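You operate a simulated robot arm through the tools that you are given. There is no shell and no other tool. Be economical: measure what you need, move in short steps, check, and stop when the job is done.

Carry out the task below with a simulated robot arm. There is one attempt and no reset: what you move stays moved.

Task
Retime the clamped motor to turn Left; prove it at the gauge box.
Fine: cover off, ring's stripe to the housing's line for that way, cover back on; the clamp stays locked, the pieces beside the mat stay.

The check looks at the end state, three seconds after you hand in, the way a careful person would. Anything else that was tipped, shoved, dropped, spilled or broken makes it a failure. Lids that push on must go on centred and level and be pressed home; caps that screw on are set level and turned clockwise until they are tight.

Robot
A 6-joint arm with a two-finger parallel gripper, fixed in place. Base frame: the origin is at the foot of the arm, x ahead of it, y to its left, z up. Units: m, rad, N and s.
With the tool pointing down near the work surface it reaches from about 0.26 to 0.68 m from the base axis. Its first joint turns from -1.152 to 1.152 rad. Payload 2.9 kg.
Tool frame: the origin (TCP) lies between the finger pads and is the grasp point; the fingertips stand 0.03 m ahead of it; z points along the fingers, y is the line along which they close. Largest opening 0.11 m; finger width 0.02, thickness 0.01; the body of the gripper, 0.048 by 0.112 m, starts 0.055 m behind the TCP.
Orientation is that of the tool frame in the base frame, as [roll, pitch, yaw] about the fixed x, y, z axes, in that order (R = Rz(yaw) Ry(pitch) Rx(roll)). With the fingers straight down and closing along the base's y, the tool's x points along the base's -x, its y along +y and its z along -z.

Tools
- The arm moves only by the tool move_arm. Its argument "moves" is a list of rows, each an object of numbers (a shift or turn left out is 0, a gripper value left out holds the last): "dx", "dy", "dz": the shift along the tool's x, y, z in units of 40 mm (1.0 is 40 mm); "ax", "ay", "az": the turn, a rotation vector about the tool's x, y, z in units of 4 degrees (1.0 is 4 degrees); "gripper": the finger opening in mm, from 0 to 110. In form: [{"dx": .., "dy": .., "dz": .., "ax": .., "ay": .., "az": .., "gripper": ..}, ...]. A call has 1 to 12 rows; each row shifts and turns the commanded pose from where the row before left it, along the tool's axes as they then stand. A call with a number of a shift or a turn outside -1 to 1 is refused whole. A row lasts 0.2 s, in which the tool goes at most 0.05 m and 0.15 rad; a call with a longer step from one row to the next is refused whole, and so is a gripper value outside its range. Where a pose cannot be reached the arm comes as near as it can. A force on the tool above 40 N (or 10 N above the force at the start of the call, whichever is more), or a blocked arm, ends the call early, and 0.2 s more pass. The fingers move at their own pace (about 0.108 m/s each) and stop on an object; they squeeze with about 42 N. The grip force told is the motor's: it shows also when the fingers shut on nothing. Time passes only in rows, and 0.2 s behind the last, so rows that do not move let the fingers close. The reply holds the time, the measured pose of the TCP, the force on the tool along the base axes, the opening and the grip force, in the units named above and with some noise, with the torque about the TCP (base axes, N m) and any sound that the robot's microphone picked up.
- Cameras (640 x 400 px; columns grow to the right, rows downward): "scene" is fixed at [0.0892, 0.4441, 1.3869]; the picture's right is [-0.62, -0.78, 0.00], its down [-0.44, 0.35, -0.83] and it looks along [0.65, -0.52, -0.56] (base axes); focal length 335 px, centre (320, 200). "wrist" rides on the gripper at [0.072, 0.017, -0.103] in the tool frame; the picture's right is [-0.23, 0.97, 0.00], its down [-0.76, -0.18, -0.62] and it looks along [-0.61, -0.14, 0.78] (tool axes); focal length 222 px, centre (320, 200). There is no depth. A picture from a camera that has moved, and an enlarged one, comes with that camera's place and axes in the base frame and with its lens.
- get_image(camera): a new picture of that camera. It takes no simulated time.
- zoom(camera, box): a new picture of the part [left, top, right, bottom] of that camera's present view, enlarged. It takes no simulated time.
- job_done(): hands the job in; it is judged then, once.

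Work in short steps. Places have to be worked out from the pictures, the camera data and where the tool is seen: move nearer, look again, correct. Check each grasp and each placing, and mend what went wrong. You have 120 turns and 64 pictures in all, those below and enlarged ones among them. Open the gripper and draw the arm clear of the work before you hand the job in, unless the task says otherwise; then end with one line.

The tools are called after ">>>" as name(argument=value, ...) on one line, values as JSON. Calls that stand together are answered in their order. move_arm: Moves the arm, as the interface text tells. Its arguments: {"type":"object","properties":{"moves":{"type":"array"}},"required":["moves"]} The other tools are called the same way: get_image (camera) takes a picture; zoom (camera, box) takes an enlarged picture of a part of a camera's view; job_done () hands the job in.

At the start:

```text
t: 0.0
eef_pos: [0.373, -0.1285, 1.1527]
orientation: [3.141, 0.001, 3.141]
ft_force: [-0.5, -0.1, 0.9]
moment: [0.03, -0.04, 0.03]
opening: 0.1099
grasp_force: 0.0
```

scene: 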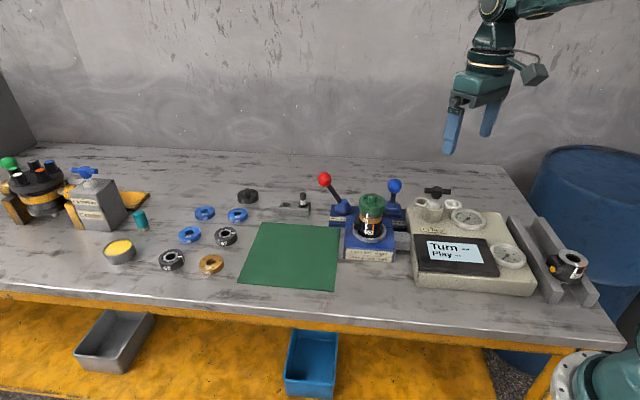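
wrist: 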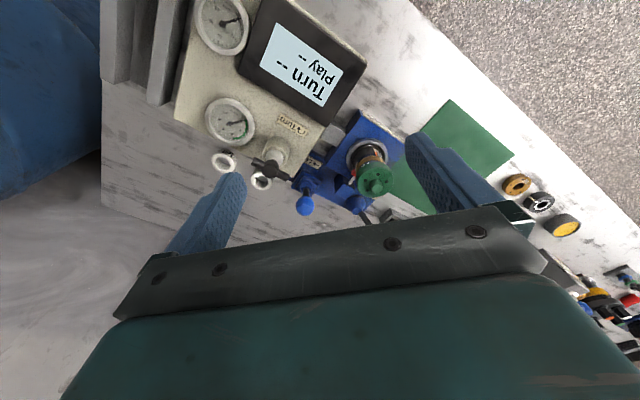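

I begin by enlarging the clamp/motor and the gauge box to understand the parts.

>>> zoom(camera="scene", box=[310, 160, 430, 270])

>>> zoom(camera="scene", box=[400, 170, 600, 310])

>>> zoom(camera="wrist", box=[180, 80, 420, 230])

>>> zoom(camera="scene", box=[0, 150, 320, 300])

```text
3.64 times, centred on (370, 215) of scene
camera zoom: at [0.0892, 0.4441, 1.3869], right [-0.62, -0.78, 0.0], down [-0.44, 0.35, -0.83], along [0.65, -0.52, -0.56], focal length 1220 px, centre (138, 146)
```

zoom: 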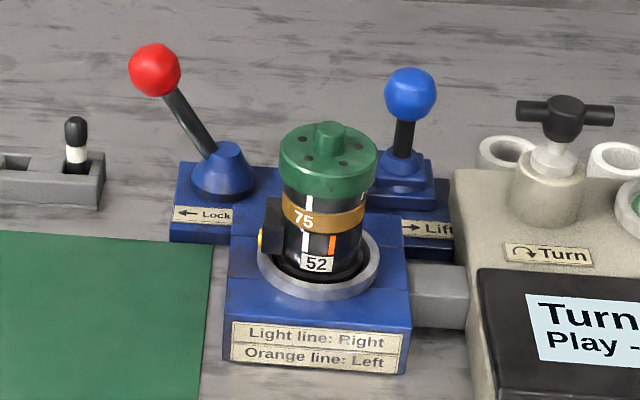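

```text
2.86 times, centred on (500, 240) of scene
camera zoom: at [0.0892, 0.4441, 1.3869], right [-0.62, -0.78, 0.0], down [-0.44, 0.35, -0.83], along [0.65, -0.52, -0.56], focal length 958 px, centre (-194, 86)
```

zoom: 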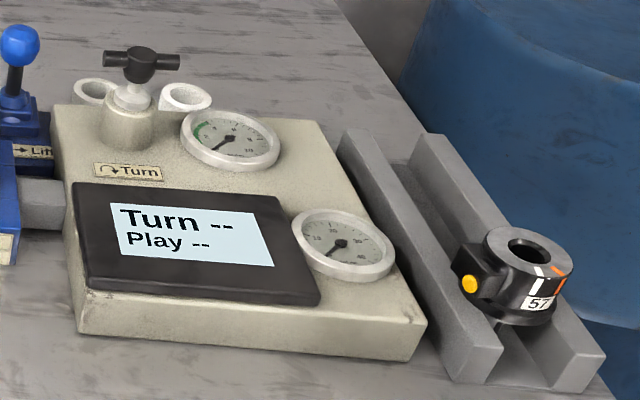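

```text
2.67 times, centred on (300, 155) of wrist
camera zoom: at [0.3003, -0.1128, 1.2564], right [0.23, 0.97, 0.0], down [0.76, -0.18, 0.62], along [0.61, -0.14, -0.78], focal length 592 px, centre (373, 320)
```

zoom: 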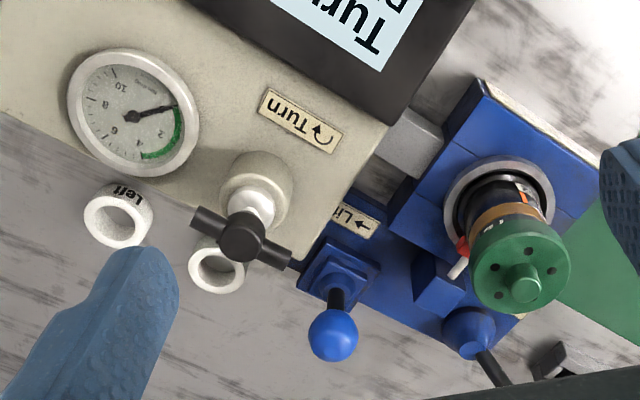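

```text
2.00 times, centred on (160, 225) of scene
camera zoom: at [0.0892, 0.4441, 1.3869], right [-0.62, -0.78, 0.0], down [-0.44, 0.35, -0.83], along [0.65, -0.52, -0.56], focal length 671 px, centre (640, 150)
```

zoom: 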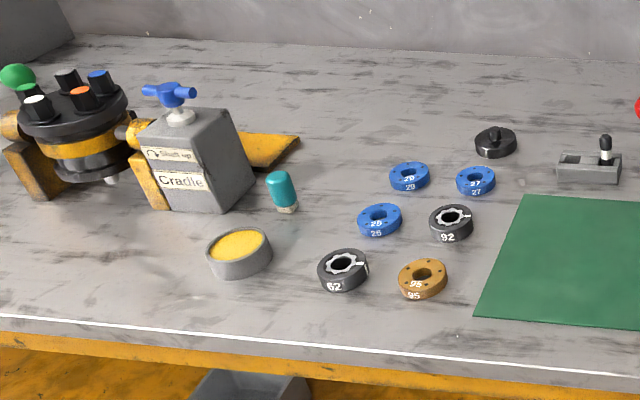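

The motor (housing 52, ring 75, green cover) is clamped at about (0.54, -0.07), cover top z≈0.94; stripe is now apparently at the light line (Right), orange = Left. I move closer for a look.

>>> move_arm(moves=[{"dx": 0.1, "dy": 0.8, "dz": 0.8}, {"dx": 0.1, "dy": 0.8, "dz": 0.8}, {"dx": 0.1, "dy": 0.2, "dz": 0.8}, {}])

>>> get_image(camera="wrist")

```text
t: 1.0
eef_pos: [0.3596, -0.0556, 1.0584]
orientation: [3.141, 0.0, -3.142]
ft_force: [0.6, 0.0, 0.6]
moment: [-0.02, 0.02, 0.04]
opening: 0.1098
grasp_force: 0.0
```

```text
57 pictures are left
camera wrist: at [0.2866, -0.0399, 1.1609], right [0.23, 0.97, 0.0], down [0.76, -0.18, 0.62], along [0.61, -0.14, -0.78], focal length 222 px, centre (320, 200)
```

wrist: 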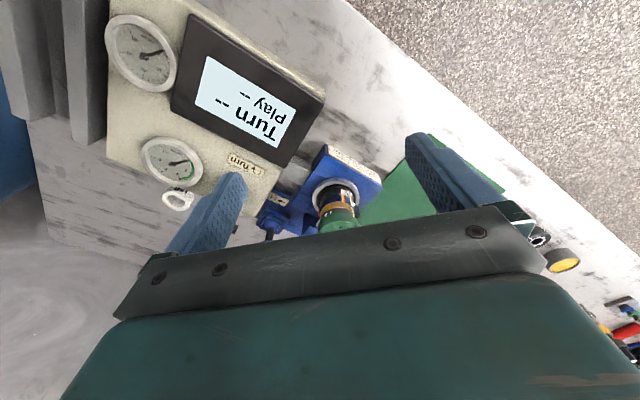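

The gripper body hides the lower half; I move forward so the motor sits above the gripper in the picture.

>>> move_arm(moves=[{"dx": -1, "dy": -0.2, "dz": -0.2}, {"dx": -1, "dy": -0.2, "dz": -0.2}, {"dx": -0.6, "dy": 0, "dz": 0}, {}])

>>> get_image(camera="wrist")

```text
t: 2.0
eef_pos: [0.4636, -0.0737, 1.0736]
orientation: [-3.14, -0.001, 3.141]
ft_force: [-0.2, -0.6, 0.5]
moment: [0.0, -0.01, -0.02]
opening: 0.1099
grasp_force: 0.2
```

```text
56 pictures are left
camera wrist: at [0.3913, -0.0575, 1.1772], right [0.23, 0.97, 0.0], down [0.76, -0.18, 0.62], along [0.61, -0.14, -0.78], focal length 222 px, centre (320, 200)
```

wrist: 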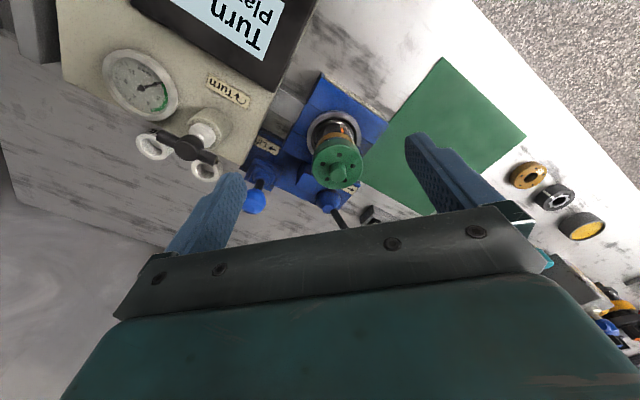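

>>> zoom(camera="wrist", box=[120, 60, 280, 200])

>>> zoom(camera="wrist", box=[270, 70, 400, 220])

```text
2.86 times, centred on (200, 130) of wrist
camera zoom: at [0.3913, -0.0575, 1.1772], right [0.23, 0.97, 0.0], down [0.76, -0.18, 0.62], along [0.61, -0.14, -0.78], focal length 635 px, centre (663, 400)
```

zoom: 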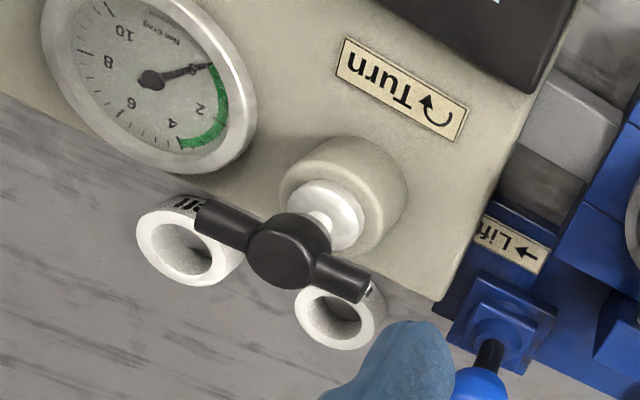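

```text
2.67 times, centred on (335, 145) of wrist
camera zoom: at [0.3913, -0.0575, 1.1772], right [0.23, 0.97, 0.0], down [0.76, -0.18, 0.62], along [0.61, -0.14, -0.78], focal length 592 px, centre (280, 347)
```

zoom: 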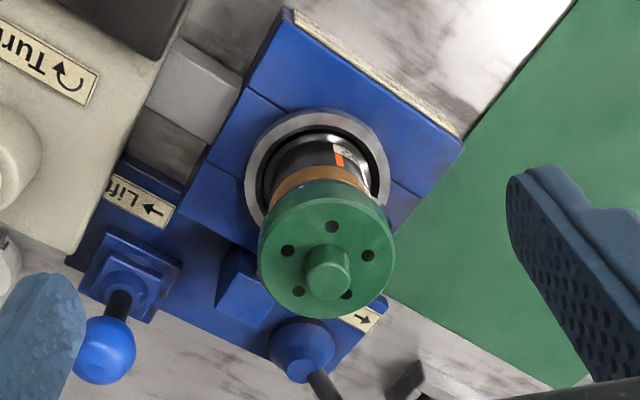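

Cover top is at about (0.532, -0.068, 0.928), diameter ≈64 mm. I move above it with fingertips just over the knob and check centring.

>>> move_arm(moves=[{"dx": -0.85, "dy": 0.07, "dz": 0.5}, {"dx": -0.86, "dy": 0.07, "dz": 0.5}, {"dz": 0.8}, {}])

>>> get_image(camera="wrist")

>>> zoom(camera="scene", box=[290, 130, 450, 270])

```text
t: 3.0
eef_pos: [0.5299, -0.0672, 0.9996]
orientation: [3.141, 0.0, 3.141]
ft_force: [-0.4, 0.2, 0.6]
moment: [0.03, -0.01, 0.01]
opening: 0.1099
grasp_force: 0.1
```

```text
53 pictures are left
camera wrist: at [0.4586, -0.0516, 1.1039], right [0.23, 0.97, 0.0], down [0.76, -0.18, 0.62], along [0.61, -0.14, -0.78], focal length 222 px, centre (320, 200)
```

wrist: 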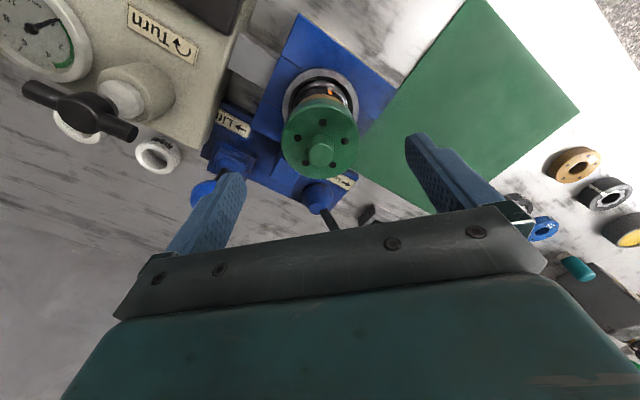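

```text
2.86 times, centred on (370, 200) of scene
camera zoom: at [0.0893, 0.4441, 1.3869], right [-0.62, -0.78, 0.0], down [-0.44, 0.35, -0.83], along [0.65, -0.52, -0.56], focal length 958 px, centre (177, 200)
```

zoom: 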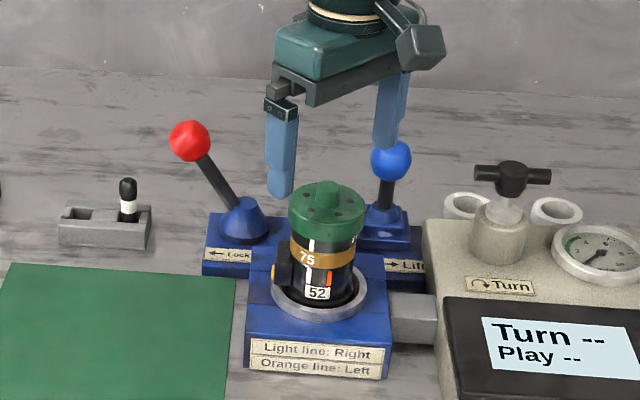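

Refining with the five cover holes: cover axis ≈(0.533, -0.068), face z≈0.937. I descend so that the tips reach the lower rim of the cover (TCP z≈0.942) and check before closing.

>>> move_arm(moves=[{"dx": -0.08, "dy": -0.02, "dz": 0.7}, {"dz": 0.74}, {}])

>>> zoom(camera="scene", box=[310, 150, 430, 255])

>>> zoom(camera="wrist", box=[230, 90, 430, 230])

```text
t: 3.8
eef_pos: [0.5351, -0.07, 0.9436]
orientation: [-3.141, 0.0, 3.141]
ft_force: [-0.5, -0.3, -0.5]
moment: [0.0, 0.01, 0.02]
opening: 0.1099
grasp_force: 0.0
```

```text
3.81 times, centred on (370, 202) of scene
camera zoom: at [0.0893, 0.4441, 1.3869], right [-0.62, -0.78, 0.0], down [-0.44, 0.35, -0.83], along [0.65, -0.52, -0.56], focal length 1278 px, centre (130, 190)
```

zoom: 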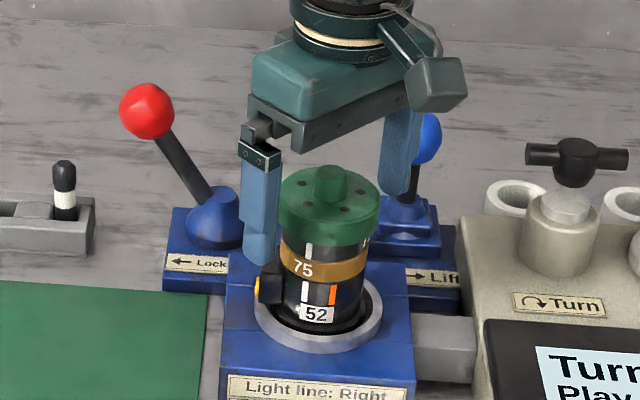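

```text
2.86 times, centred on (330, 160) of wrist
camera zoom: at [0.4622, -0.0533, 1.0459], right [0.23, 0.97, 0.0], down [0.76, -0.18, 0.62], along [0.61, -0.14, -0.78], focal length 635 px, centre (291, 314)
```

zoom: 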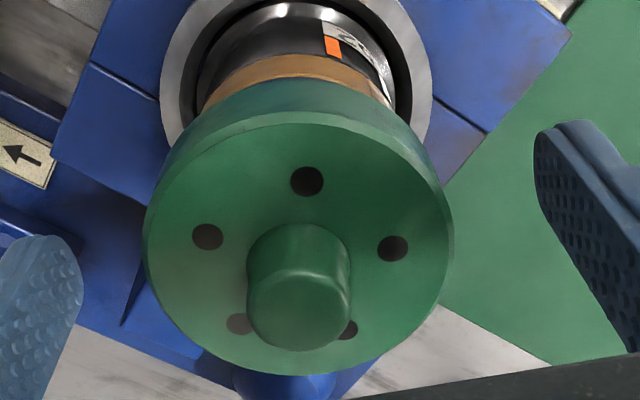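

Cover centre recomputed at (0.534, -0.068): nearly under the TCP. I nudge to centre and close on the cover rim.

>>> move_arm(moves=[{"dx": 0.03, "dy": 0.04, "dz": 0.08}, {"gripper": 55}, {}, {}, {}])

```text
t: 5.0
eef_pos: [0.5348, -0.0663, 0.9399]
orientation: [-3.14, 0.0, 3.142]
ft_force: [1.4, -1.1, -0.2]
moment: [0.0, -0.08, -0.01]
opening: 0.0637
grasp_force: 41.6
```

Gripped at 64 mm. I test with a small lift of 3 mm and read the force.

>>> move_arm(moves=[{"dz": -0.04}, {"dz": -0.04}, {}])

```text
t: 5.8
eef_pos: [0.5344, -0.0662, 0.9438]
orientation: [3.141, 0.001, 3.141]
ft_force: [-0.7, -0.5, -3.6]
moment: [-0.03, 0.02, -0.04]
opening: 0.0641
grasp_force: 42.0
```

It rose with only a few newtons; I lift further and look.

>>> move_arm(moves=[{"dz": -0.25}, {"dz": -0.5}, {"dz": -0.8}, {}])

>>> zoom(camera="scene", box=[310, 130, 430, 255])

```text
t: 6.8
eef_pos: [0.5362, -0.0666, 1.0081]
orientation: [-3.141, 0.0, -3.141]
ft_force: [0.8, 0.5, -0.3]
moment: [-0.03, 0.05, 0.05]
opening: 0.0549
grasp_force: 0.1
```

```text
3.20 times, centred on (370, 192) of scene
camera zoom: at [0.0892, 0.4441, 1.3869], right [-0.62, -0.78, 0.0], down [-0.44, 0.35, -0.83], along [0.65, -0.52, -0.56], focal length 1073 px, centre (160, 224)
```

zoom: 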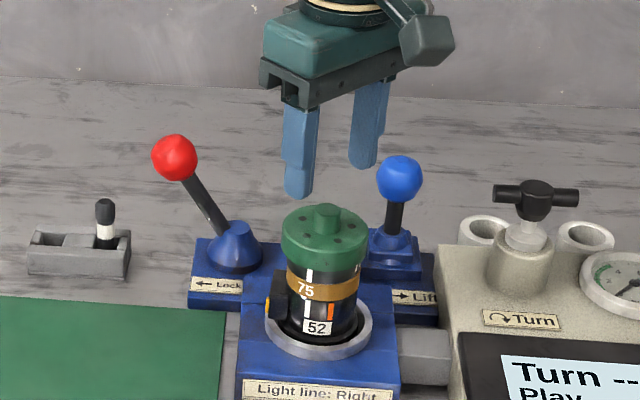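

The fingers slipped off; the cover is held, so it likely screws. I regrip a bit lower and turn counter-clockwise (seen from above).

>>> move_arm(moves=[{"gripper": 100}, {"gripper": 100}, {"dx": 0.04, "dy": -0.03, "dz": 0.8}, {"dz": 0.85}, {"dz": 0.13}, {"gripper": 55}, {}, {}, {}])

>>> move_arm(moves=[{"az": -0.5}, {"az": -0.5}, {"az": -0.5}, {"az": -0.5}, {}])

```text
t: 8.8
eef_pos: [0.5318, -0.0683, 0.9336]
orientation: [3.141, 0.002, 3.14]
ft_force: [1.9, 1.5, 0.5]
moment: [0.06, -0.07, 0.01]
opening: 0.0635
grasp_force: 41.8
```

```text
t: 10.0
eef_pos: [0.5337, -0.0678, 0.9339]
orientation: [3.141, 0.0, -3.002]
ft_force: [1.2, -0.9, -0.2]
moment: [-0.01, -0.02, -0.03]
opening: 0.0633
grasp_force: 41.4
```

Turning goes easily with little torque; continue and check whether the cover follows.

>>> move_arm(moves=[{"az": -1}, {"az": -1}, {"az": -1}, {"az": -1}, {"az": -1}, {"az": -1}, {"az": -1}, {"az": -1}, {"az": -1}, {"az": -1}, {}])

>>> zoom(camera="scene", box=[310, 130, 430, 255])

>>> zoom(camera="wrist", box=[230, 90, 430, 230])

```text
t: 12.4
eef_pos: [0.533, -0.0671, 0.9331]
orientation: [3.14, -0.001, -2.302]
ft_force: [1.2, 0.9, 4.3]
moment: [0.14, 0.08, -0.02]
opening: 0.0633
grasp_force: 41.7
```

```text
3.20 times, centred on (370, 192) of scene
camera zoom: at [0.0892, 0.4442, 1.3869], right [-0.62, -0.78, 0.0], down [-0.44, 0.35, -0.83], along [0.65, -0.52, -0.56], focal length 1073 px, centre (160, 224)
```

zoom: 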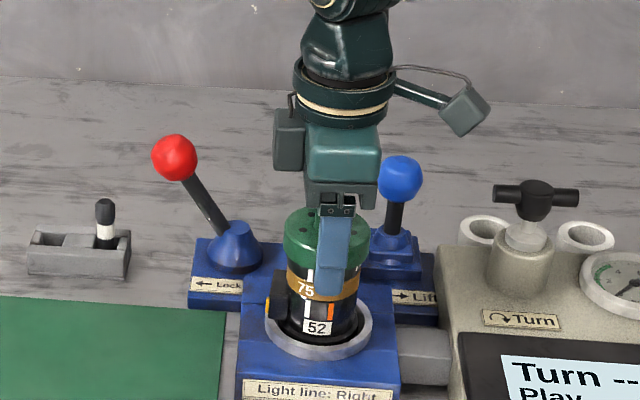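

```text
2.86 times, centred on (330, 160) of wrist
camera zoom: at [0.4726, -0.1108, 1.0374], right [-0.57, 0.82, 0.0], down [0.64, 0.45, 0.62], along [0.51, 0.36, -0.78], focal length 635 px, centre (291, 314)
```

zoom: 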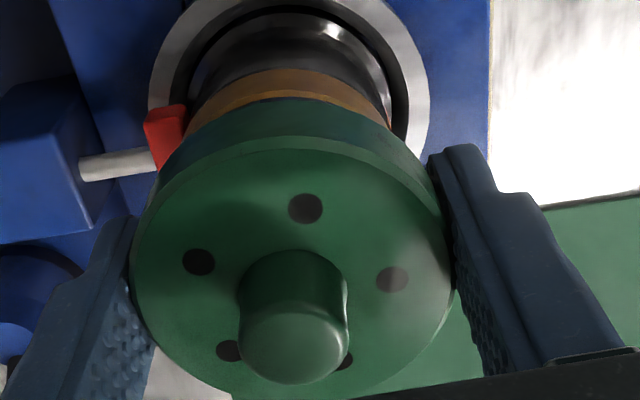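

The holes kept their place relative to the gripper, so the cover turned with it and pushes up slightly. I keep unscrewing with a slight rise.

>>> move_arm(moves=[{"az": -1, "dz": -0.005}, {"az": -1, "dz": -0.005}, {"az": -1, "dz": -0.005}, {"az": -1, "dz": -0.005}, {"az": -1, "dz": -0.005}, {"az": -1, "dz": -0.005}, {"az": -1, "dz": -0.005}, {"az": -1, "dz": -0.005}, {"az": -1, "dz": -0.005}, {"az": -1, "dz": -0.005}, {"az": -1, "dz": -0.005}, {}])

```text
t: 15.0
eef_pos: [0.5331, -0.0677, 0.9369]
orientation: [-3.141, 0.0, -1.535]
ft_force: [-0.5, -0.6, -2.1]
moment: [-0.01, 0.0, -0.02]
opening: 0.0634
grasp_force: 41.6
```

Turned 92° now. I test a small lift.

>>> move_arm(moves=[{"dz": -0.1}, {"dz": -0.1}, {}])

>>> zoom(camera="scene", box=[310, 130, 430, 255])

```text
t: 15.8
eef_pos: [0.5337, -0.0659, 0.9444]
orientation: [3.14, 0.001, -1.537]
ft_force: [0.3, -0.3, -2.5]
moment: [0.01, -0.01, 0.01]
opening: 0.0635
grasp_force: 42.1
```

```text
3.20 times, centred on (370, 192) of scene
camera zoom: at [0.0893, 0.4441, 1.3869], right [-0.62, -0.78, 0.0], down [-0.44, 0.35, -0.83], along [0.65, -0.52, -0.56], focal length 1073 px, centre (160, 224)
```

zoom: 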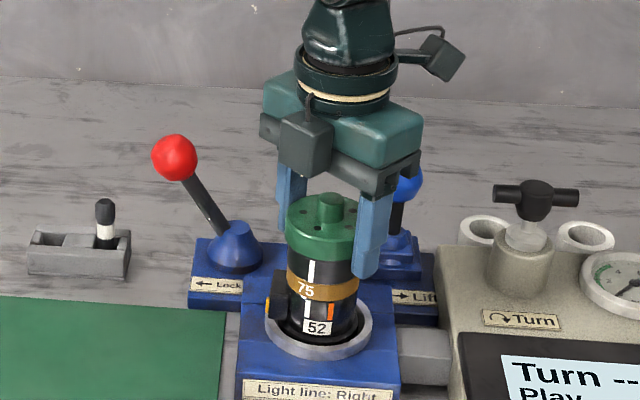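

The cover rose with the gripper (more of the black ring visible). Lift fully.

>>> move_arm(moves=[{"dz": -0.3}, {"dz": -0.6}, {"dz": -0.8}, {}])

>>> zoom(camera="scene", box=[310, 110, 430, 255])

```text
t: 16.8
eef_pos: [0.5314, -0.067, 1.0134]
orientation: [-3.142, -0.001, -1.537]
ft_force: [-0.1, 0.6, -2.8]
moment: [0.0, 0.0, 0.01]
opening: 0.0634
grasp_force: 42.1
```

```text
2.76 times, centred on (370, 182) of scene
camera zoom: at [0.0893, 0.4441, 1.3869], right [-0.62, -0.78, 0.0], down [-0.44, 0.35, -0.83], along [0.65, -0.52, -0.56], focal length 925 px, centre (182, 248)
```

zoom: 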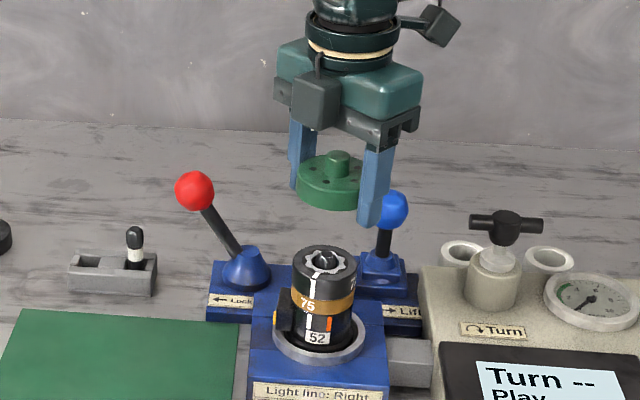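

The cover is off, held level. I carry it to the near part of the green mat at about (0.56, 0.10).

>>> move_arm(moves=[{"dx": -0.83, "dy": -0.174}, {"dx": -0.83, "dy": -0.174}, {"dx": -0.83, "dy": -0.174}, {"dx": -0.83, "dy": -0.174}, {"dx": -0.83, "dy": -0.174}, {"dz": 1}, {"dz": 1}, {"dz": 1}, {"dz": 0.9}, {}])

>>> get_image(camera="scene")

```text
t: 19.0
eef_pos: [0.5629, 0.101, 0.8572]
orientation: [-3.142, -0.001, -1.536]
ft_force: [0.0, 0.8, -3.8]
moment: [0.02, 0.0, 0.02]
opening: 0.0634
grasp_force: 42.1
```

```text
44 pictures are left
```

scene: 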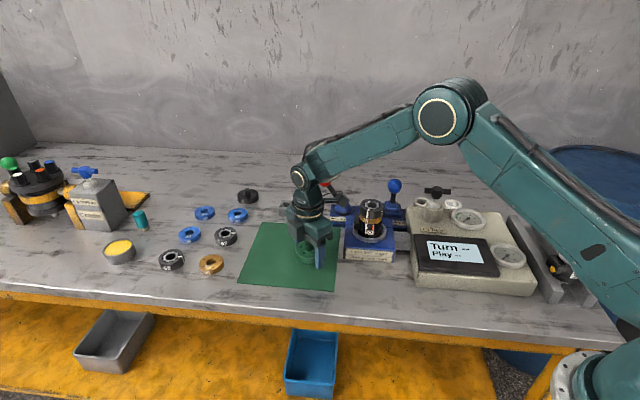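

Over the mat; I lower gently until contact.

>>> move_arm(moves=[{"dz": 0.12}, {"dz": 0.12}, {"dz": 0.12}, {"dz": 0.08}, {"dz": 0.05}, {}])

>>> zoom(camera="scene", box=[230, 190, 400, 300])

```text
t: 20.4
eef_pos: [0.5633, 0.1002, 0.8376]
orientation: [3.141, 0.0, -1.537]
ft_force: [-0.8, -0.4, -3.6]
moment: [0.02, -0.02, 0.04]
opening: 0.0633
grasp_force: 42.5
```

```text
3.64 times, centred on (315, 245) of scene
camera zoom: at [0.0893, 0.4441, 1.3869], right [-0.62, -0.78, 0.0], down [-0.44, 0.35, -0.83], along [0.65, -0.52, -0.56], focal length 1220 px, centre (338, 36)
```

zoom: 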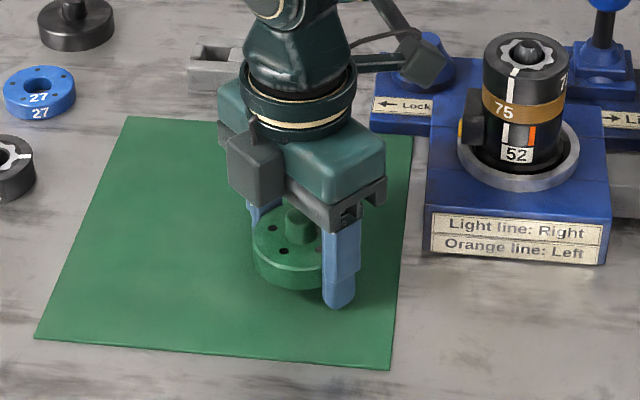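

>>> move_arm(moves=[{"dz": 0.04}, {"dz": 0.04}, {"dz": 0.04}, {}])

```text
t: 21.4
eef_pos: [0.563, 0.1006, 0.8329]
orientation: [3.14, 0.002, -1.535]
ft_force: [-1.7, -3.2, 4.9]
moment: [-0.08, 0.36, 0.16]
opening: 0.0633
grasp_force: 42.3
```

Contact reached. Release and rise.

>>> move_arm(moves=[{"gripper": 85}, {"gripper": 85}, {}, {"dz": -0.5}, {"dz": -1}, {"dz": -1}, {"dz": -1}, {"dz": -0.6}, {}])

>>> zoom(camera="scene", box=[260, 180, 420, 290])

```text
t: 23.4
eef_pos: [0.5632, 0.0995, 0.9949]
orientation: [-3.14, 0.001, -1.535]
ft_force: [-0.3, 0.2, 0.3]
moment: [-0.02, 0.01, -0.02]
opening: 0.0848
grasp_force: 0.1
```

```text
3.64 times, centred on (340, 235) of scene
camera zoom: at [0.0892, 0.4441, 1.3869], right [-0.62, -0.78, 0.0], down [-0.44, 0.35, -0.83], along [0.65, -0.52, -0.56], focal length 1220 px, centre (247, 73)
```

zoom: 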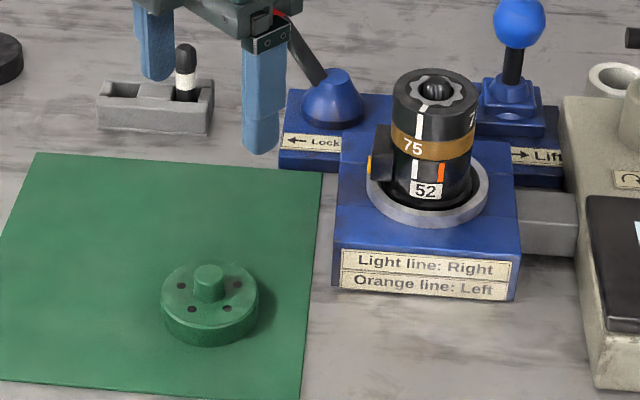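

Cover rests on the mat. The black ring (top z≈0.928) with white stripe is at the light line; it must turn ≈40° counter-clockwise to the orange line. I return above the motor and unwind the wrist.

>>> move_arm(moves=[{"dx": 0.832, "dy": 0.18, "gripper": 100}, {"dx": 0.832, "dy": 0.18}, {"dx": 0.832, "dy": 0.18}, {"dx": 0.832, "dy": 0.18}, {"dx": 0.832, "dy": 0.18}, {"az": 1}, {"az": 1}, {"az": 1}, {"az": 1}, {"az": 1}, {"az": 1}, {"az": 1}])

>>> move_arm(moves=[{"az": 1}, {"az": 1}, {"az": 1}, {"az": 1}, {"az": 1}, {"az": 1}, {"az": 1}, {"az": 1}, {"az": 1}, {"az": 1}, {"az": 1}, {"az": 1}])

>>> move_arm(moves=[{"az": 1}, {"az": 1}, {"az": 1}, {"az": 1}, {}])

>>> zoom(camera="wrist", box=[230, 70, 430, 210])

```text
t: 26.0
eef_pos: [0.5307, -0.067, 0.9965]
orientation: [-3.141, 0.0, -2.026]
ft_force: [0.0, 0.8, 0.9]
moment: [0.02, 0.01, 0.03]
opening: 0.1
grasp_force: 0.0
```

```text
t: 28.6
eef_pos: [0.5335, -0.0669, 0.9968]
orientation: [-3.142, 0.001, -2.863]
ft_force: [-0.2, -1.2, 0.2]
moment: [0.02, 0.0, 0.0]
opening: 0.1
grasp_force: 0.1
```

```text
t: 29.8
eef_pos: [0.5329, -0.0683, 0.9955]
orientation: [3.14, 0.0, 3.14]
ft_force: [0.3, 0.2, 0.6]
moment: [0.01, 0.0, 0.01]
opening: 0.1
grasp_force: 0.0
```

```text
2.86 times, centred on (330, 140) of wrist
camera zoom: at [0.4605, -0.0523, 1.099], right [0.23, 0.97, 0.0], down [0.76, -0.18, 0.62], along [0.61, -0.14, -0.78], focal length 635 px, centre (291, 371)
```

zoom: 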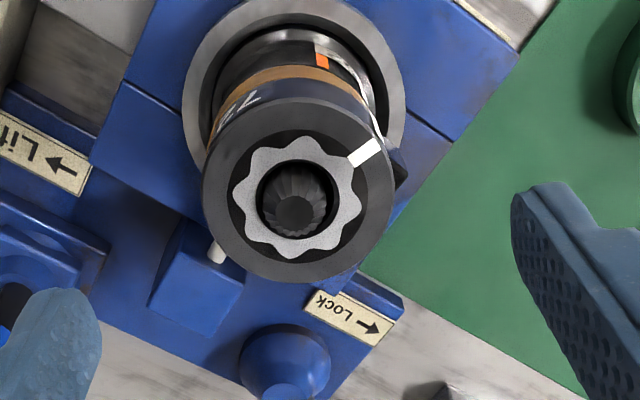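

Ring is centred at ≈(0.532, -0.067). I descend so the tips overlap only the black ring, grip, and test-turn counter-clockwise gently.

>>> move_arm(moves=[{"dy": 0.02, "dz": 0.7}, {"dz": 0.65}, {"gripper": 45}, {}, {}, {}])

>>> move_arm(moves=[{"az": -0.5}, {"az": -0.5}, {"az": -0.5}, {}])

>>> zoom(camera="scene", box=[320, 165, 430, 265])

```text
t: 31.2
eef_pos: [0.5322, -0.0687, 0.9414]
orientation: [-3.14, -0.001, 3.141]
ft_force: [0.0, 0.4, -1.0]
moment: [0.04, -0.02, 0.02]
opening: 0.0511
grasp_force: 42.5
```

```text
t: 32.2
eef_pos: [0.5314, -0.0672, 0.9426]
orientation: [3.141, -0.002, -3.034]
ft_force: [1.0, -0.3, 0.4]
moment: [0.02, -0.02, 0.0]
opening: 0.0512
grasp_force: 41.9
```

```text
4.00 times, centred on (375, 215) of scene
camera zoom: at [0.0893, 0.4441, 1.3869], right [-0.62, -0.78, 0.0], down [-0.44, 0.35, -0.83], along [0.65, -0.52, -0.56], focal length 1342 px, centre (100, 140)
```

zoom: 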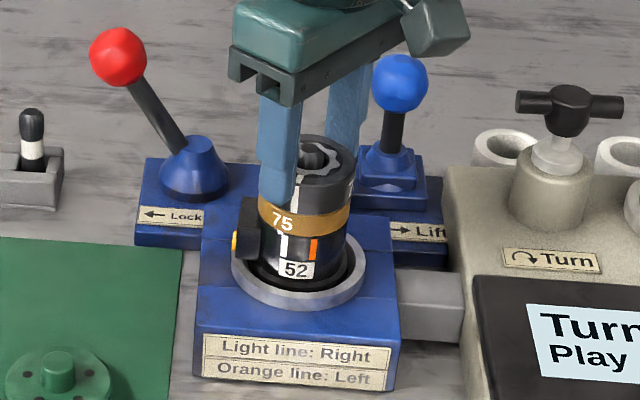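

Little torque. I turn ~20° more and check with the wrist camera whether the ring follows.

>>> move_arm(moves=[{"az": -1}, {"az": -1}, {"az": -1}, {"az": -1}, {"az": -1}, {}])

>>> zoom(camera="wrist", box=[230, 70, 430, 210])

```text
t: 33.6
eef_pos: [0.5323, -0.067, 0.9438]
orientation: [-3.141, -0.001, -2.685]
ft_force: [-0.7, 0.3, 0.2]
moment: [-0.01, 0.03, -0.01]
opening: 0.0513
grasp_force: 42.1
```

```text
2.86 times, centred on (330, 140) of wrist
camera zoom: at [0.4601, -0.0852, 1.0457], right [-0.22, 0.97, 0.0], down [0.76, 0.17, 0.62], along [0.61, 0.14, -0.78], focal length 635 px, centre (291, 371)
```

zoom: 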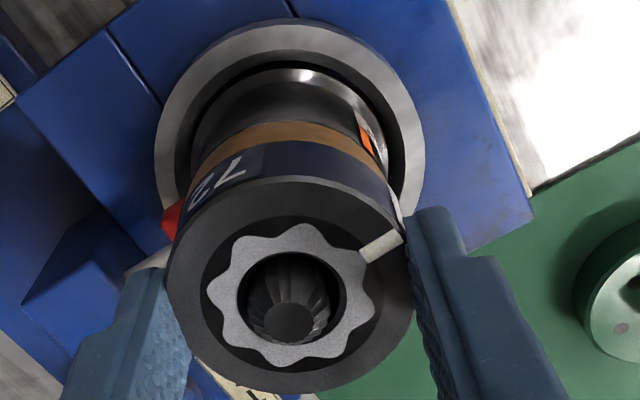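

The ring follows. I estimate ~41° total needed, 26° done; I turn 13° more, then release to inspect.

>>> move_arm(moves=[{"az": -1}, {"az": -1}, {"az": -1}, {"az": -0.4}, {}, {"gripper": 80}, {"gripper": 80}, {"dz": -0.7}, {"dz": -1}, {"dz": -1}, {}])

>>> zoom(camera="scene", box=[340, 185, 400, 250])

>>> zoom(camera="wrist", box=[270, 60, 410, 160])

```text
t: 36.0
eef_pos: [0.5301, -0.0675, 1.0506]
orientation: [3.142, -0.001, -2.449]
ft_force: [0.5, -0.5, -0.3]
moment: [-0.01, 0.0, -0.04]
opening: 0.0802
grasp_force: 0.1
```

```text
6.15 times, centred on (370, 218) of scene
camera zoom: at [0.0892, 0.4441, 1.3869], right [-0.62, -0.78, 0.0], down [-0.44, 0.35, -0.83], along [0.65, -0.52, -0.56], focal length 2064 px, centre (12, 92)
```

zoom: 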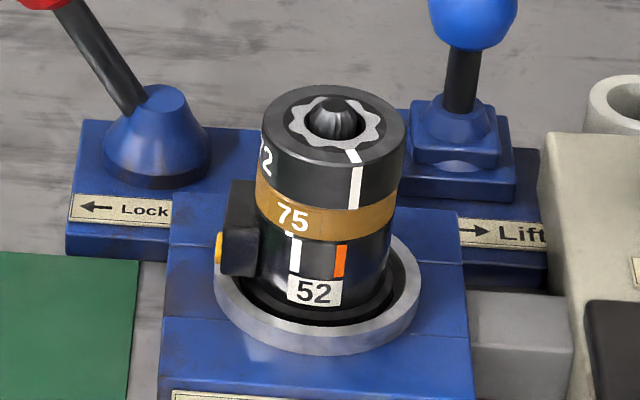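

```text
4.00 times, centred on (340, 110) of wrist
camera zoom: at [0.4646, -0.1024, 1.1535], right [-0.45, 0.9, 0.0], down [0.7, 0.35, 0.62], along [0.56, 0.28, -0.78], focal length 888 px, centre (240, 560)
```

zoom: 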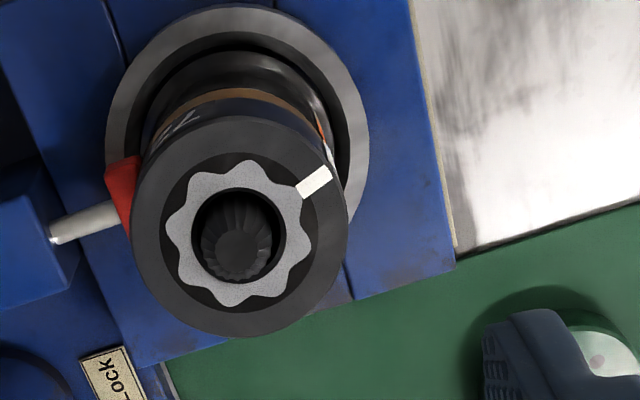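

The stripe looks roughly at or a few degrees past orange; I zoom in tightly to judge the offset.

>>> zoom(camera="scene", box=[350, 192, 390, 238])

```text
8.70 times, centred on (370, 215) of scene
camera zoom: at [0.0892, 0.4441, 1.3869], right [-0.62, -0.78, 0.0], down [-0.44, 0.35, -0.83], along [0.65, -0.52, -0.56], focal length 2917 px, centre (-115, 70)
```

zoom: 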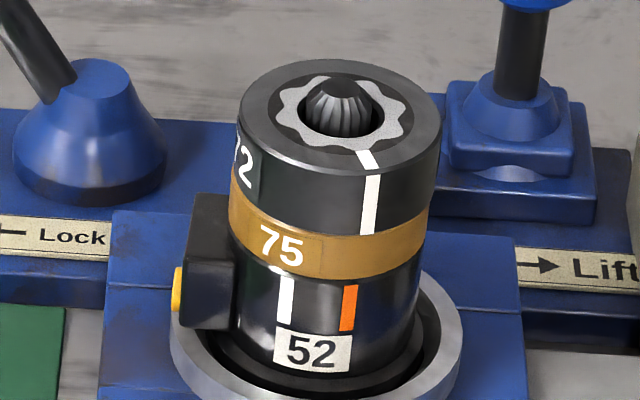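

The stripe is ~6–7° past orange. I rotate the gripper ~88° clockwise (empty) so the fingers won't hide the stripe from the scene camera, then regrip for the correction.

>>> move_arm(moves=[{"az": 1}, {"az": 1}, {"az": 1}, {"az": 1}, {"az": 1}, {"az": 1}, {"az": 1}, {"az": 1}, {"az": 1}, {"az": 1}, {"az": 1}, {"az": 1}])

>>> move_arm(moves=[{"az": 1}, {"az": 1}, {"az": 1}, {"az": 1}, {"az": 1}, {"az": 1}, {"az": 1}, {"az": 1}, {"az": 1}, {"az": 1}, {}])

```text
t: 38.6
eef_pos: [0.5313, -0.0681, 1.0504]
orientation: [3.141, -0.002, 2.993]
ft_force: [0.0, 0.1, -0.2]
moment: [-0.01, 0.0, 0.02]
opening: 0.08
grasp_force: 0.1
```

```text
t: 41.0
eef_pos: [0.5318, -0.0676, 1.0501]
orientation: [3.141, 0.002, 2.295]
ft_force: [-0.8, 0.2, 0.7]
moment: [0.0, 0.01, 0.02]
opening: 0.0799
grasp_force: 0.1
```

Centred; descend to the ring, grip and look from the scene camera.

>>> move_arm(moves=[{"dz": 0.9}, {"dz": 0.9}, {"dz": 0.9}, {"gripper": 45}, {}, {}, {}])

>>> zoom(camera="scene", box=[350, 192, 390, 238])

```text
t: 42.6
eef_pos: [0.5321, -0.0682, 0.942]
orientation: [-3.141, 0.001, 2.296]
ft_force: [0.8, -0.1, 0.3]
moment: [0.03, -0.11, 0.0]
opening: 0.0514
grasp_force: 42.0
```

```text
8.70 times, centred on (370, 215) of scene
camera zoom: at [0.0893, 0.4441, 1.3869], right [-0.62, -0.78, 0.0], down [-0.44, 0.35, -0.83], along [0.65, -0.52, -0.56], focal length 2917 px, centre (-115, 70)
```

zoom: 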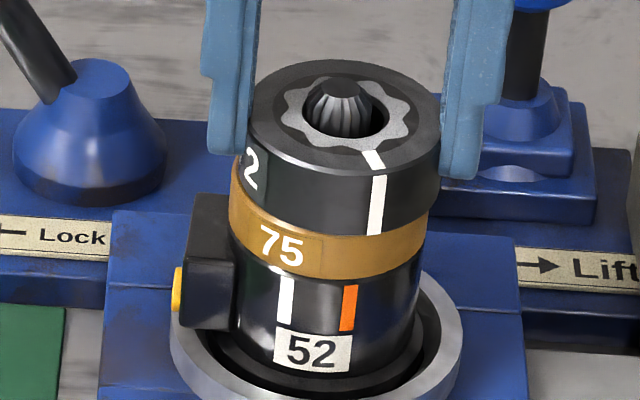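

Gripping shifted the ring ~1.6 mm sideways, so the motor axis is slightly further along tool +y. I recenter and turn 6.5° clockwise, then look.

>>> move_arm(moves=[{"dy": 0.04, "az": 0.5}, {"az": 0.5}, {"az": 0.6}, {}])

>>> zoom(camera="scene", box=[350, 192, 390, 238])

```text
t: 43.6
eef_pos: [0.5331, -0.0655, 0.9413]
orientation: [3.141, -0.002, 2.186]
ft_force: [0.0, 1.1, 0.1]
moment: [-0.03, -0.04, -0.02]
opening: 0.0512
grasp_force: 42.1
```

```text
8.70 times, centred on (370, 215) of scene
camera zoom: at [0.0893, 0.4441, 1.3869], right [-0.62, -0.78, 0.0], down [-0.44, 0.35, -0.83], along [0.65, -0.52, -0.56], focal length 2917 px, centre (-115, 70)
```

zoom: 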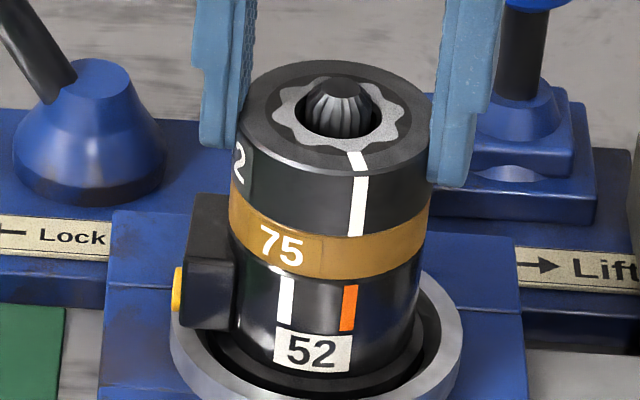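

The stripe's extension now meets the orange line. I release, rise and re-check.

>>> move_arm(moves=[{"gripper": 60}, {"gripper": 85}, {"gripper": 85}, {"dz": -0.7}, {"dz": -1}, {"dz": -1}, {}])

>>> zoom(camera="scene", box=[350, 192, 390, 238])

```text
t: 45.2
eef_pos: [0.5348, -0.0653, 1.0506]
orientation: [-3.142, -0.002, 2.184]
ft_force: [0.6, 0.2, 0.3]
moment: [-0.02, 0.01, -0.02]
opening: 0.0849
grasp_force: 0.0
```

```text
8.70 times, centred on (370, 215) of scene
camera zoom: at [0.0892, 0.4441, 1.3869], right [-0.62, -0.78, 0.0], down [-0.44, 0.35, -0.83], along [0.65, -0.52, -0.56], focal length 2917 px, centre (-115, 70)
```

zoom: 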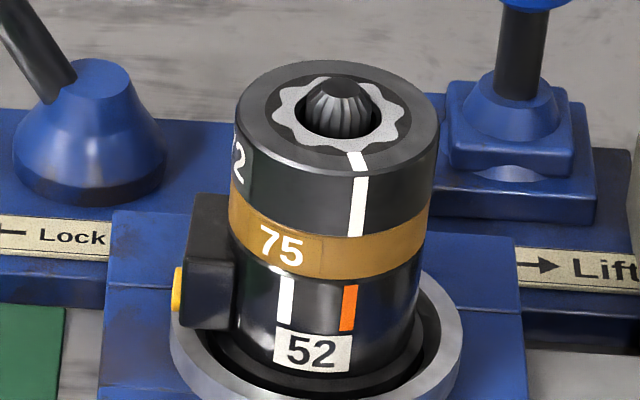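

Ring is aligned with orange (Left). Now I rotate the wrist back to the cover's release yaw (-1.535).

>>> move_arm(moves=[{"az": -1}, {"az": -1}, {"az": -1}, {"az": -1}, {"az": -1}, {"az": -1}, {"az": -1}, {"az": -1}, {"az": -1}, {"az": -1}, {"az": -1}, {"az": -1}])

>>> move_arm(moves=[{"az": -1}, {"az": -1}, {"az": -1}, {"az": -1}, {"az": -1}, {"az": -1}, {"az": -1}, {"az": -1}, {"az": -1}, {"az": -1}, {"az": -1}, {"az": -1}])

>>> move_arm(moves=[{"az": -1}, {"az": -1}, {"az": -1}, {"az": -1}, {"az": -1}, {"az": -1}, {"az": -1}, {"az": -1}, {"az": -1}, {"az": -1}, {"az": -1}, {"az": -1}])

```text
t: 47.8
eef_pos: [0.5333, -0.0657, 1.0499]
orientation: [-3.141, 0.0, 3.025]
ft_force: [0.1, -0.4, 0.3]
moment: [-0.02, -0.02, -0.02]
opening: 0.085
grasp_force: 0.1
```

```text
t: 50.4
eef_pos: [0.5327, -0.0657, 1.0497]
orientation: [-3.141, 0.0, -2.42]
ft_force: [-1.0, 0.0, -0.5]
moment: [0.03, 0.0, 0.02]
opening: 0.085
grasp_force: 0.0
```

```text
t: 53.0
eef_pos: [0.5335, -0.0665, 1.0498]
orientation: [-3.141, 0.0, -1.584]
ft_force: [1.0, 0.5, -0.4]
moment: [0.0, -0.01, -0.01]
opening: 0.085
grasp_force: 0.1
```

>>> move_arm(moves=[{"az": -0.7}, {"dx": -0.826, "dy": -0.178}, {"dx": -0.826, "dy": -0.178}, {"dx": -0.826, "dy": -0.178}, {"dx": -0.826, "dy": -0.178}, {"dx": -0.826, "dy": -0.178}, {"dz": 1}, {"dz": 1}, {"dz": 1}, {"dz": 1}, {}])

>>> get_image(camera="wrist")

```text
t: 55.4
eef_pos: [0.5629, 0.1009, 0.8892]
orientation: [-3.14, 0.001, -1.537]
ft_force: [-0.3, -0.1, 1.0]
moment: [0.02, 0.0, -0.01]
opening: 0.0848
grasp_force: 0.0
```

```text
32 pictures are left
camera wrist: at [0.5495, 0.0257, 0.9928], right [-0.98, 0.19, 0.0], down [0.15, 0.77, 0.62], along [0.12, 0.61, -0.78], focal length 222 px, centre (320, 200)
```

wrist: 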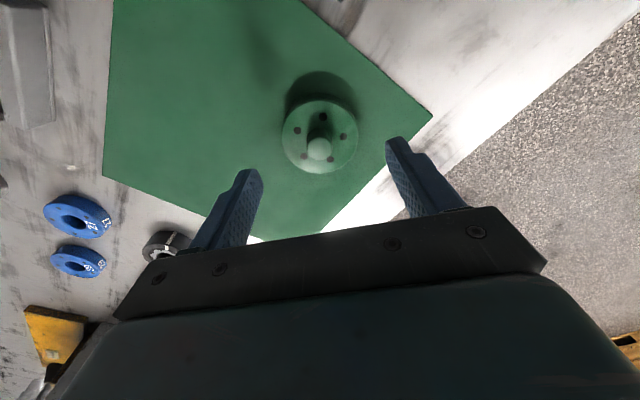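

Cover is where I left it and in line. Descend, grip, lift.

>>> move_arm(moves=[{"dz": 0.7}, {"dz": 0.62}, {}, {"gripper": 55}, {}, {}, {}])

>>> move_arm(moves=[{"dz": -0.5}, {"dz": -1}, {"dz": -1}, {"dz": -1}, {"dz": -1}, {"dz": -0.3}, {}])

```text
t: 57.0
eef_pos: [0.5642, 0.1008, 0.8374]
orientation: [3.141, -0.001, -1.536]
ft_force: [0.2, 0.1, -0.1]
moment: [-0.02, 0.02, -0.01]
opening: 0.0631
grasp_force: 41.6
```

```text
t: 58.6
eef_pos: [0.5624, 0.0983, 1.0314]
orientation: [-3.141, 0.0, -1.536]
ft_force: [-0.7, 0.1, -2.8]
moment: [-0.02, 0.0, 0.01]
opening: 0.0632
grasp_force: 42.4
```

Cover held. I carry it back over the motor at height, then lower partway and check.

>>> move_arm(moves=[{"dx": 0.833, "dy": 0.18}, {"dx": 0.833, "dy": 0.18}, {"dx": 0.833, "dy": 0.18}, {"dx": 0.833, "dy": 0.18}, {"dx": 0.833, "dy": 0.18}, {"dz": 0.7}, {"dz": 0.6}, {}, {}])

>>> zoom(camera="scene", box=[330, 150, 410, 240])

```text
t: 60.6
eef_pos: [0.5345, -0.0685, 0.9771]
orientation: [3.141, 0.0, -1.536]
ft_force: [0.5, 0.0, -2.8]
moment: [0.02, -0.01, -0.02]
opening: 0.0633
grasp_force: 42.0
```

```text
4.44 times, centred on (370, 195) of scene
camera zoom: at [0.0893, 0.4441, 1.3869], right [-0.62, -0.78, 0.0], down [-0.44, 0.35, -0.83], along [0.65, -0.52, -0.56], focal length 1491 px, centre (98, 222)
```

zoom: 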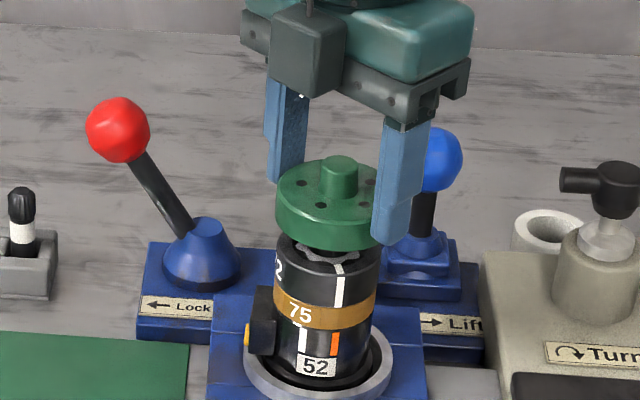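

Well centred. Lower gently until contact.

>>> move_arm(moves=[{"dz": 0.2}, {"dz": 0.2}, {"dz": 0.2}, {"dz": 0.1}, {"dz": 0.1}, {"dz": 0.06}, {"dz": 0.06}, {}])

```text
t: 62.4
eef_pos: [0.5329, -0.0678, 0.9434]
orientation: [-3.137, -0.003, -1.536]
ft_force: [0.4, -1.9, 34.2]
moment: [-0.01, 0.89, -0.01]
opening: 0.063
grasp_force: 41.5
```

Contact at thread level with too much push (34 N); I ease off, then turn clockwise with slight downward following.

>>> move_arm(moves=[{"dz": -0.05}, {"dz": -0.02}, {}])

>>> move_arm(moves=[{"az": 1}, {"az": 1}, {"az": 1, "dz": 0.01}, {"az": 1, "dz": 0.01}, {"az": 1, "dz": 0.01}, {}])

```text
t: 63.2
eef_pos: [0.5328, -0.067, 0.9438]
orientation: [3.14, -0.001, -1.538]
ft_force: [4.9, -2.0, 8.3]
moment: [-0.27, -0.02, 0.08]
opening: 0.0634
grasp_force: 42.2
```

```text
t: 64.6
eef_pos: [0.5334, -0.0671, 0.9428]
orientation: [-3.139, -0.001, -1.887]
ft_force: [-0.3, -7.9, 16.7]
moment: [-0.16, 0.53, 0.14]
opening: 0.0632
grasp_force: 42.2
```

>>> move_arm(moves=[{"az": 1}, {"az": 1}, {"az": 1}, {"az": 1}, {"az": 1}, {"az": 1}, {"az": 1}, {"az": 1}, {}])

>>> zoom(camera="scene", box=[330, 160, 410, 250])

```text
t: 66.6
eef_pos: [0.5334, -0.0678, 0.9428]
orientation: [-3.138, 0.002, -2.446]
ft_force: [-0.3, -8.8, 23.8]
moment: [0.0, 0.53, 0.1]
opening: 0.0631
grasp_force: 42.5
```

```text
4.44 times, centred on (370, 205) of scene
camera zoom: at [0.0889, 0.444, 1.387], right [-0.62, -0.78, 0.0], down [-0.44, 0.35, -0.83], along [0.65, -0.52, -0.56], focal length 1491 px, centre (98, 178)
```

zoom: 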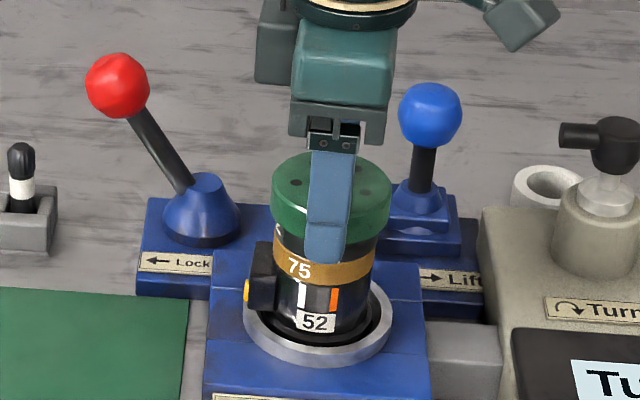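

No clear engagement yet; I continue clockwise toward the original tight angle while watching height and torque.

>>> move_arm(moves=[{"az": 1}, {"az": 1}, {"az": 1}, {"az": 1}, {"az": 1}, {"az": 1}, {"az": 1}, {"az": 1}, {}])

```text
t: 68.6
eef_pos: [0.5334, -0.0667, 0.9421]
orientation: [3.141, 0.001, -3.004]
ft_force: [-6.4, -4.0, 28.0]
moment: [0.39, 0.56, 0.11]
opening: 0.0635
grasp_force: 42.1
```

>>> get_image(camera="wrist")

>>> zoom(camera="scene", box=[350, 185, 394, 240])

```text
29 pictures are left
camera wrist: at [0.4593, -0.062, 1.0459], right [0.09, 1.0, 0.0], down [0.78, -0.07, 0.62], along [0.62, -0.06, -0.78], focal length 222 px, centre (320, 200)
```

wrist: 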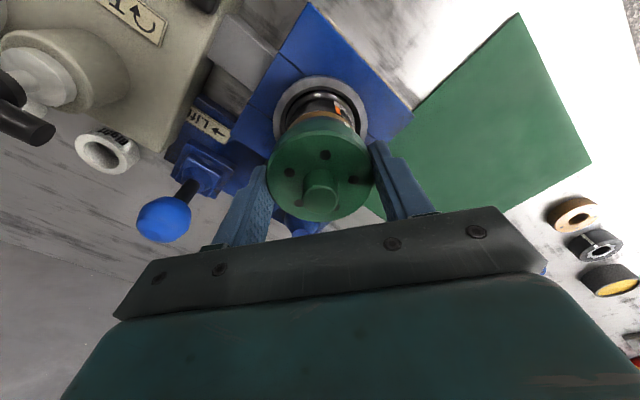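

```text
7.27 times, centred on (372, 212) of scene
camera zoom: at [0.0886, 0.4441, 1.387], right [-0.62, -0.78, 0.0], down [-0.44, 0.35, -0.83], along [0.65, -0.52, -0.56], focal length 2440 px, centre (-58, 109)
```

zoom: 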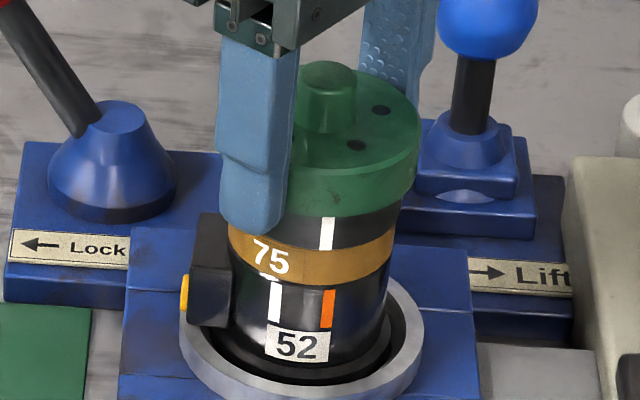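

Visible stripe height and knob height now match the originally seated cover. I continue clockwise gently to feel for tightness.

>>> move_arm(moves=[{"az": 0.5, "dz": -0.03}, {"az": 0.5}, {"az": 0.5}, {"az": 0.5}, {}])

>>> move_arm(moves=[{"az": 0.5}, {"az": 0.5}, {"az": 0.5}, {}])

```text
t: 69.8
eef_pos: [0.5317, -0.0682, 0.9427]
orientation: [-3.142, 0.0, -3.141]
ft_force: [-5.2, 0.9, 9.9]
moment: [0.36, 0.05, 0.06]
opening: 0.0633
grasp_force: 42.0
```

```text
t: 70.8
eef_pos: [0.5323, -0.0686, 0.9423]
orientation: [-3.141, 0.0, 3.038]
ft_force: [-1.6, 2.4, 1.7]
moment: [0.18, -0.05, 0.01]
opening: 0.0633
grasp_force: 42.2
```

Upward force dropped as I turned (cover being drawn down). Continue clockwise.

>>> move_arm(moves=[{"az": 1}, {"az": 1}, {"az": 1}, {"az": 1}, {"az": 1}, {"az": 1}, {}])

```text
t: 72.4
eef_pos: [0.5323, -0.066, 0.9421]
orientation: [-3.141, -0.001, 2.617]
ft_force: [-0.8, 0.4, -3.3]
moment: [-0.02, 0.02, 0.02]
opening: 0.0631
grasp_force: 41.8
```

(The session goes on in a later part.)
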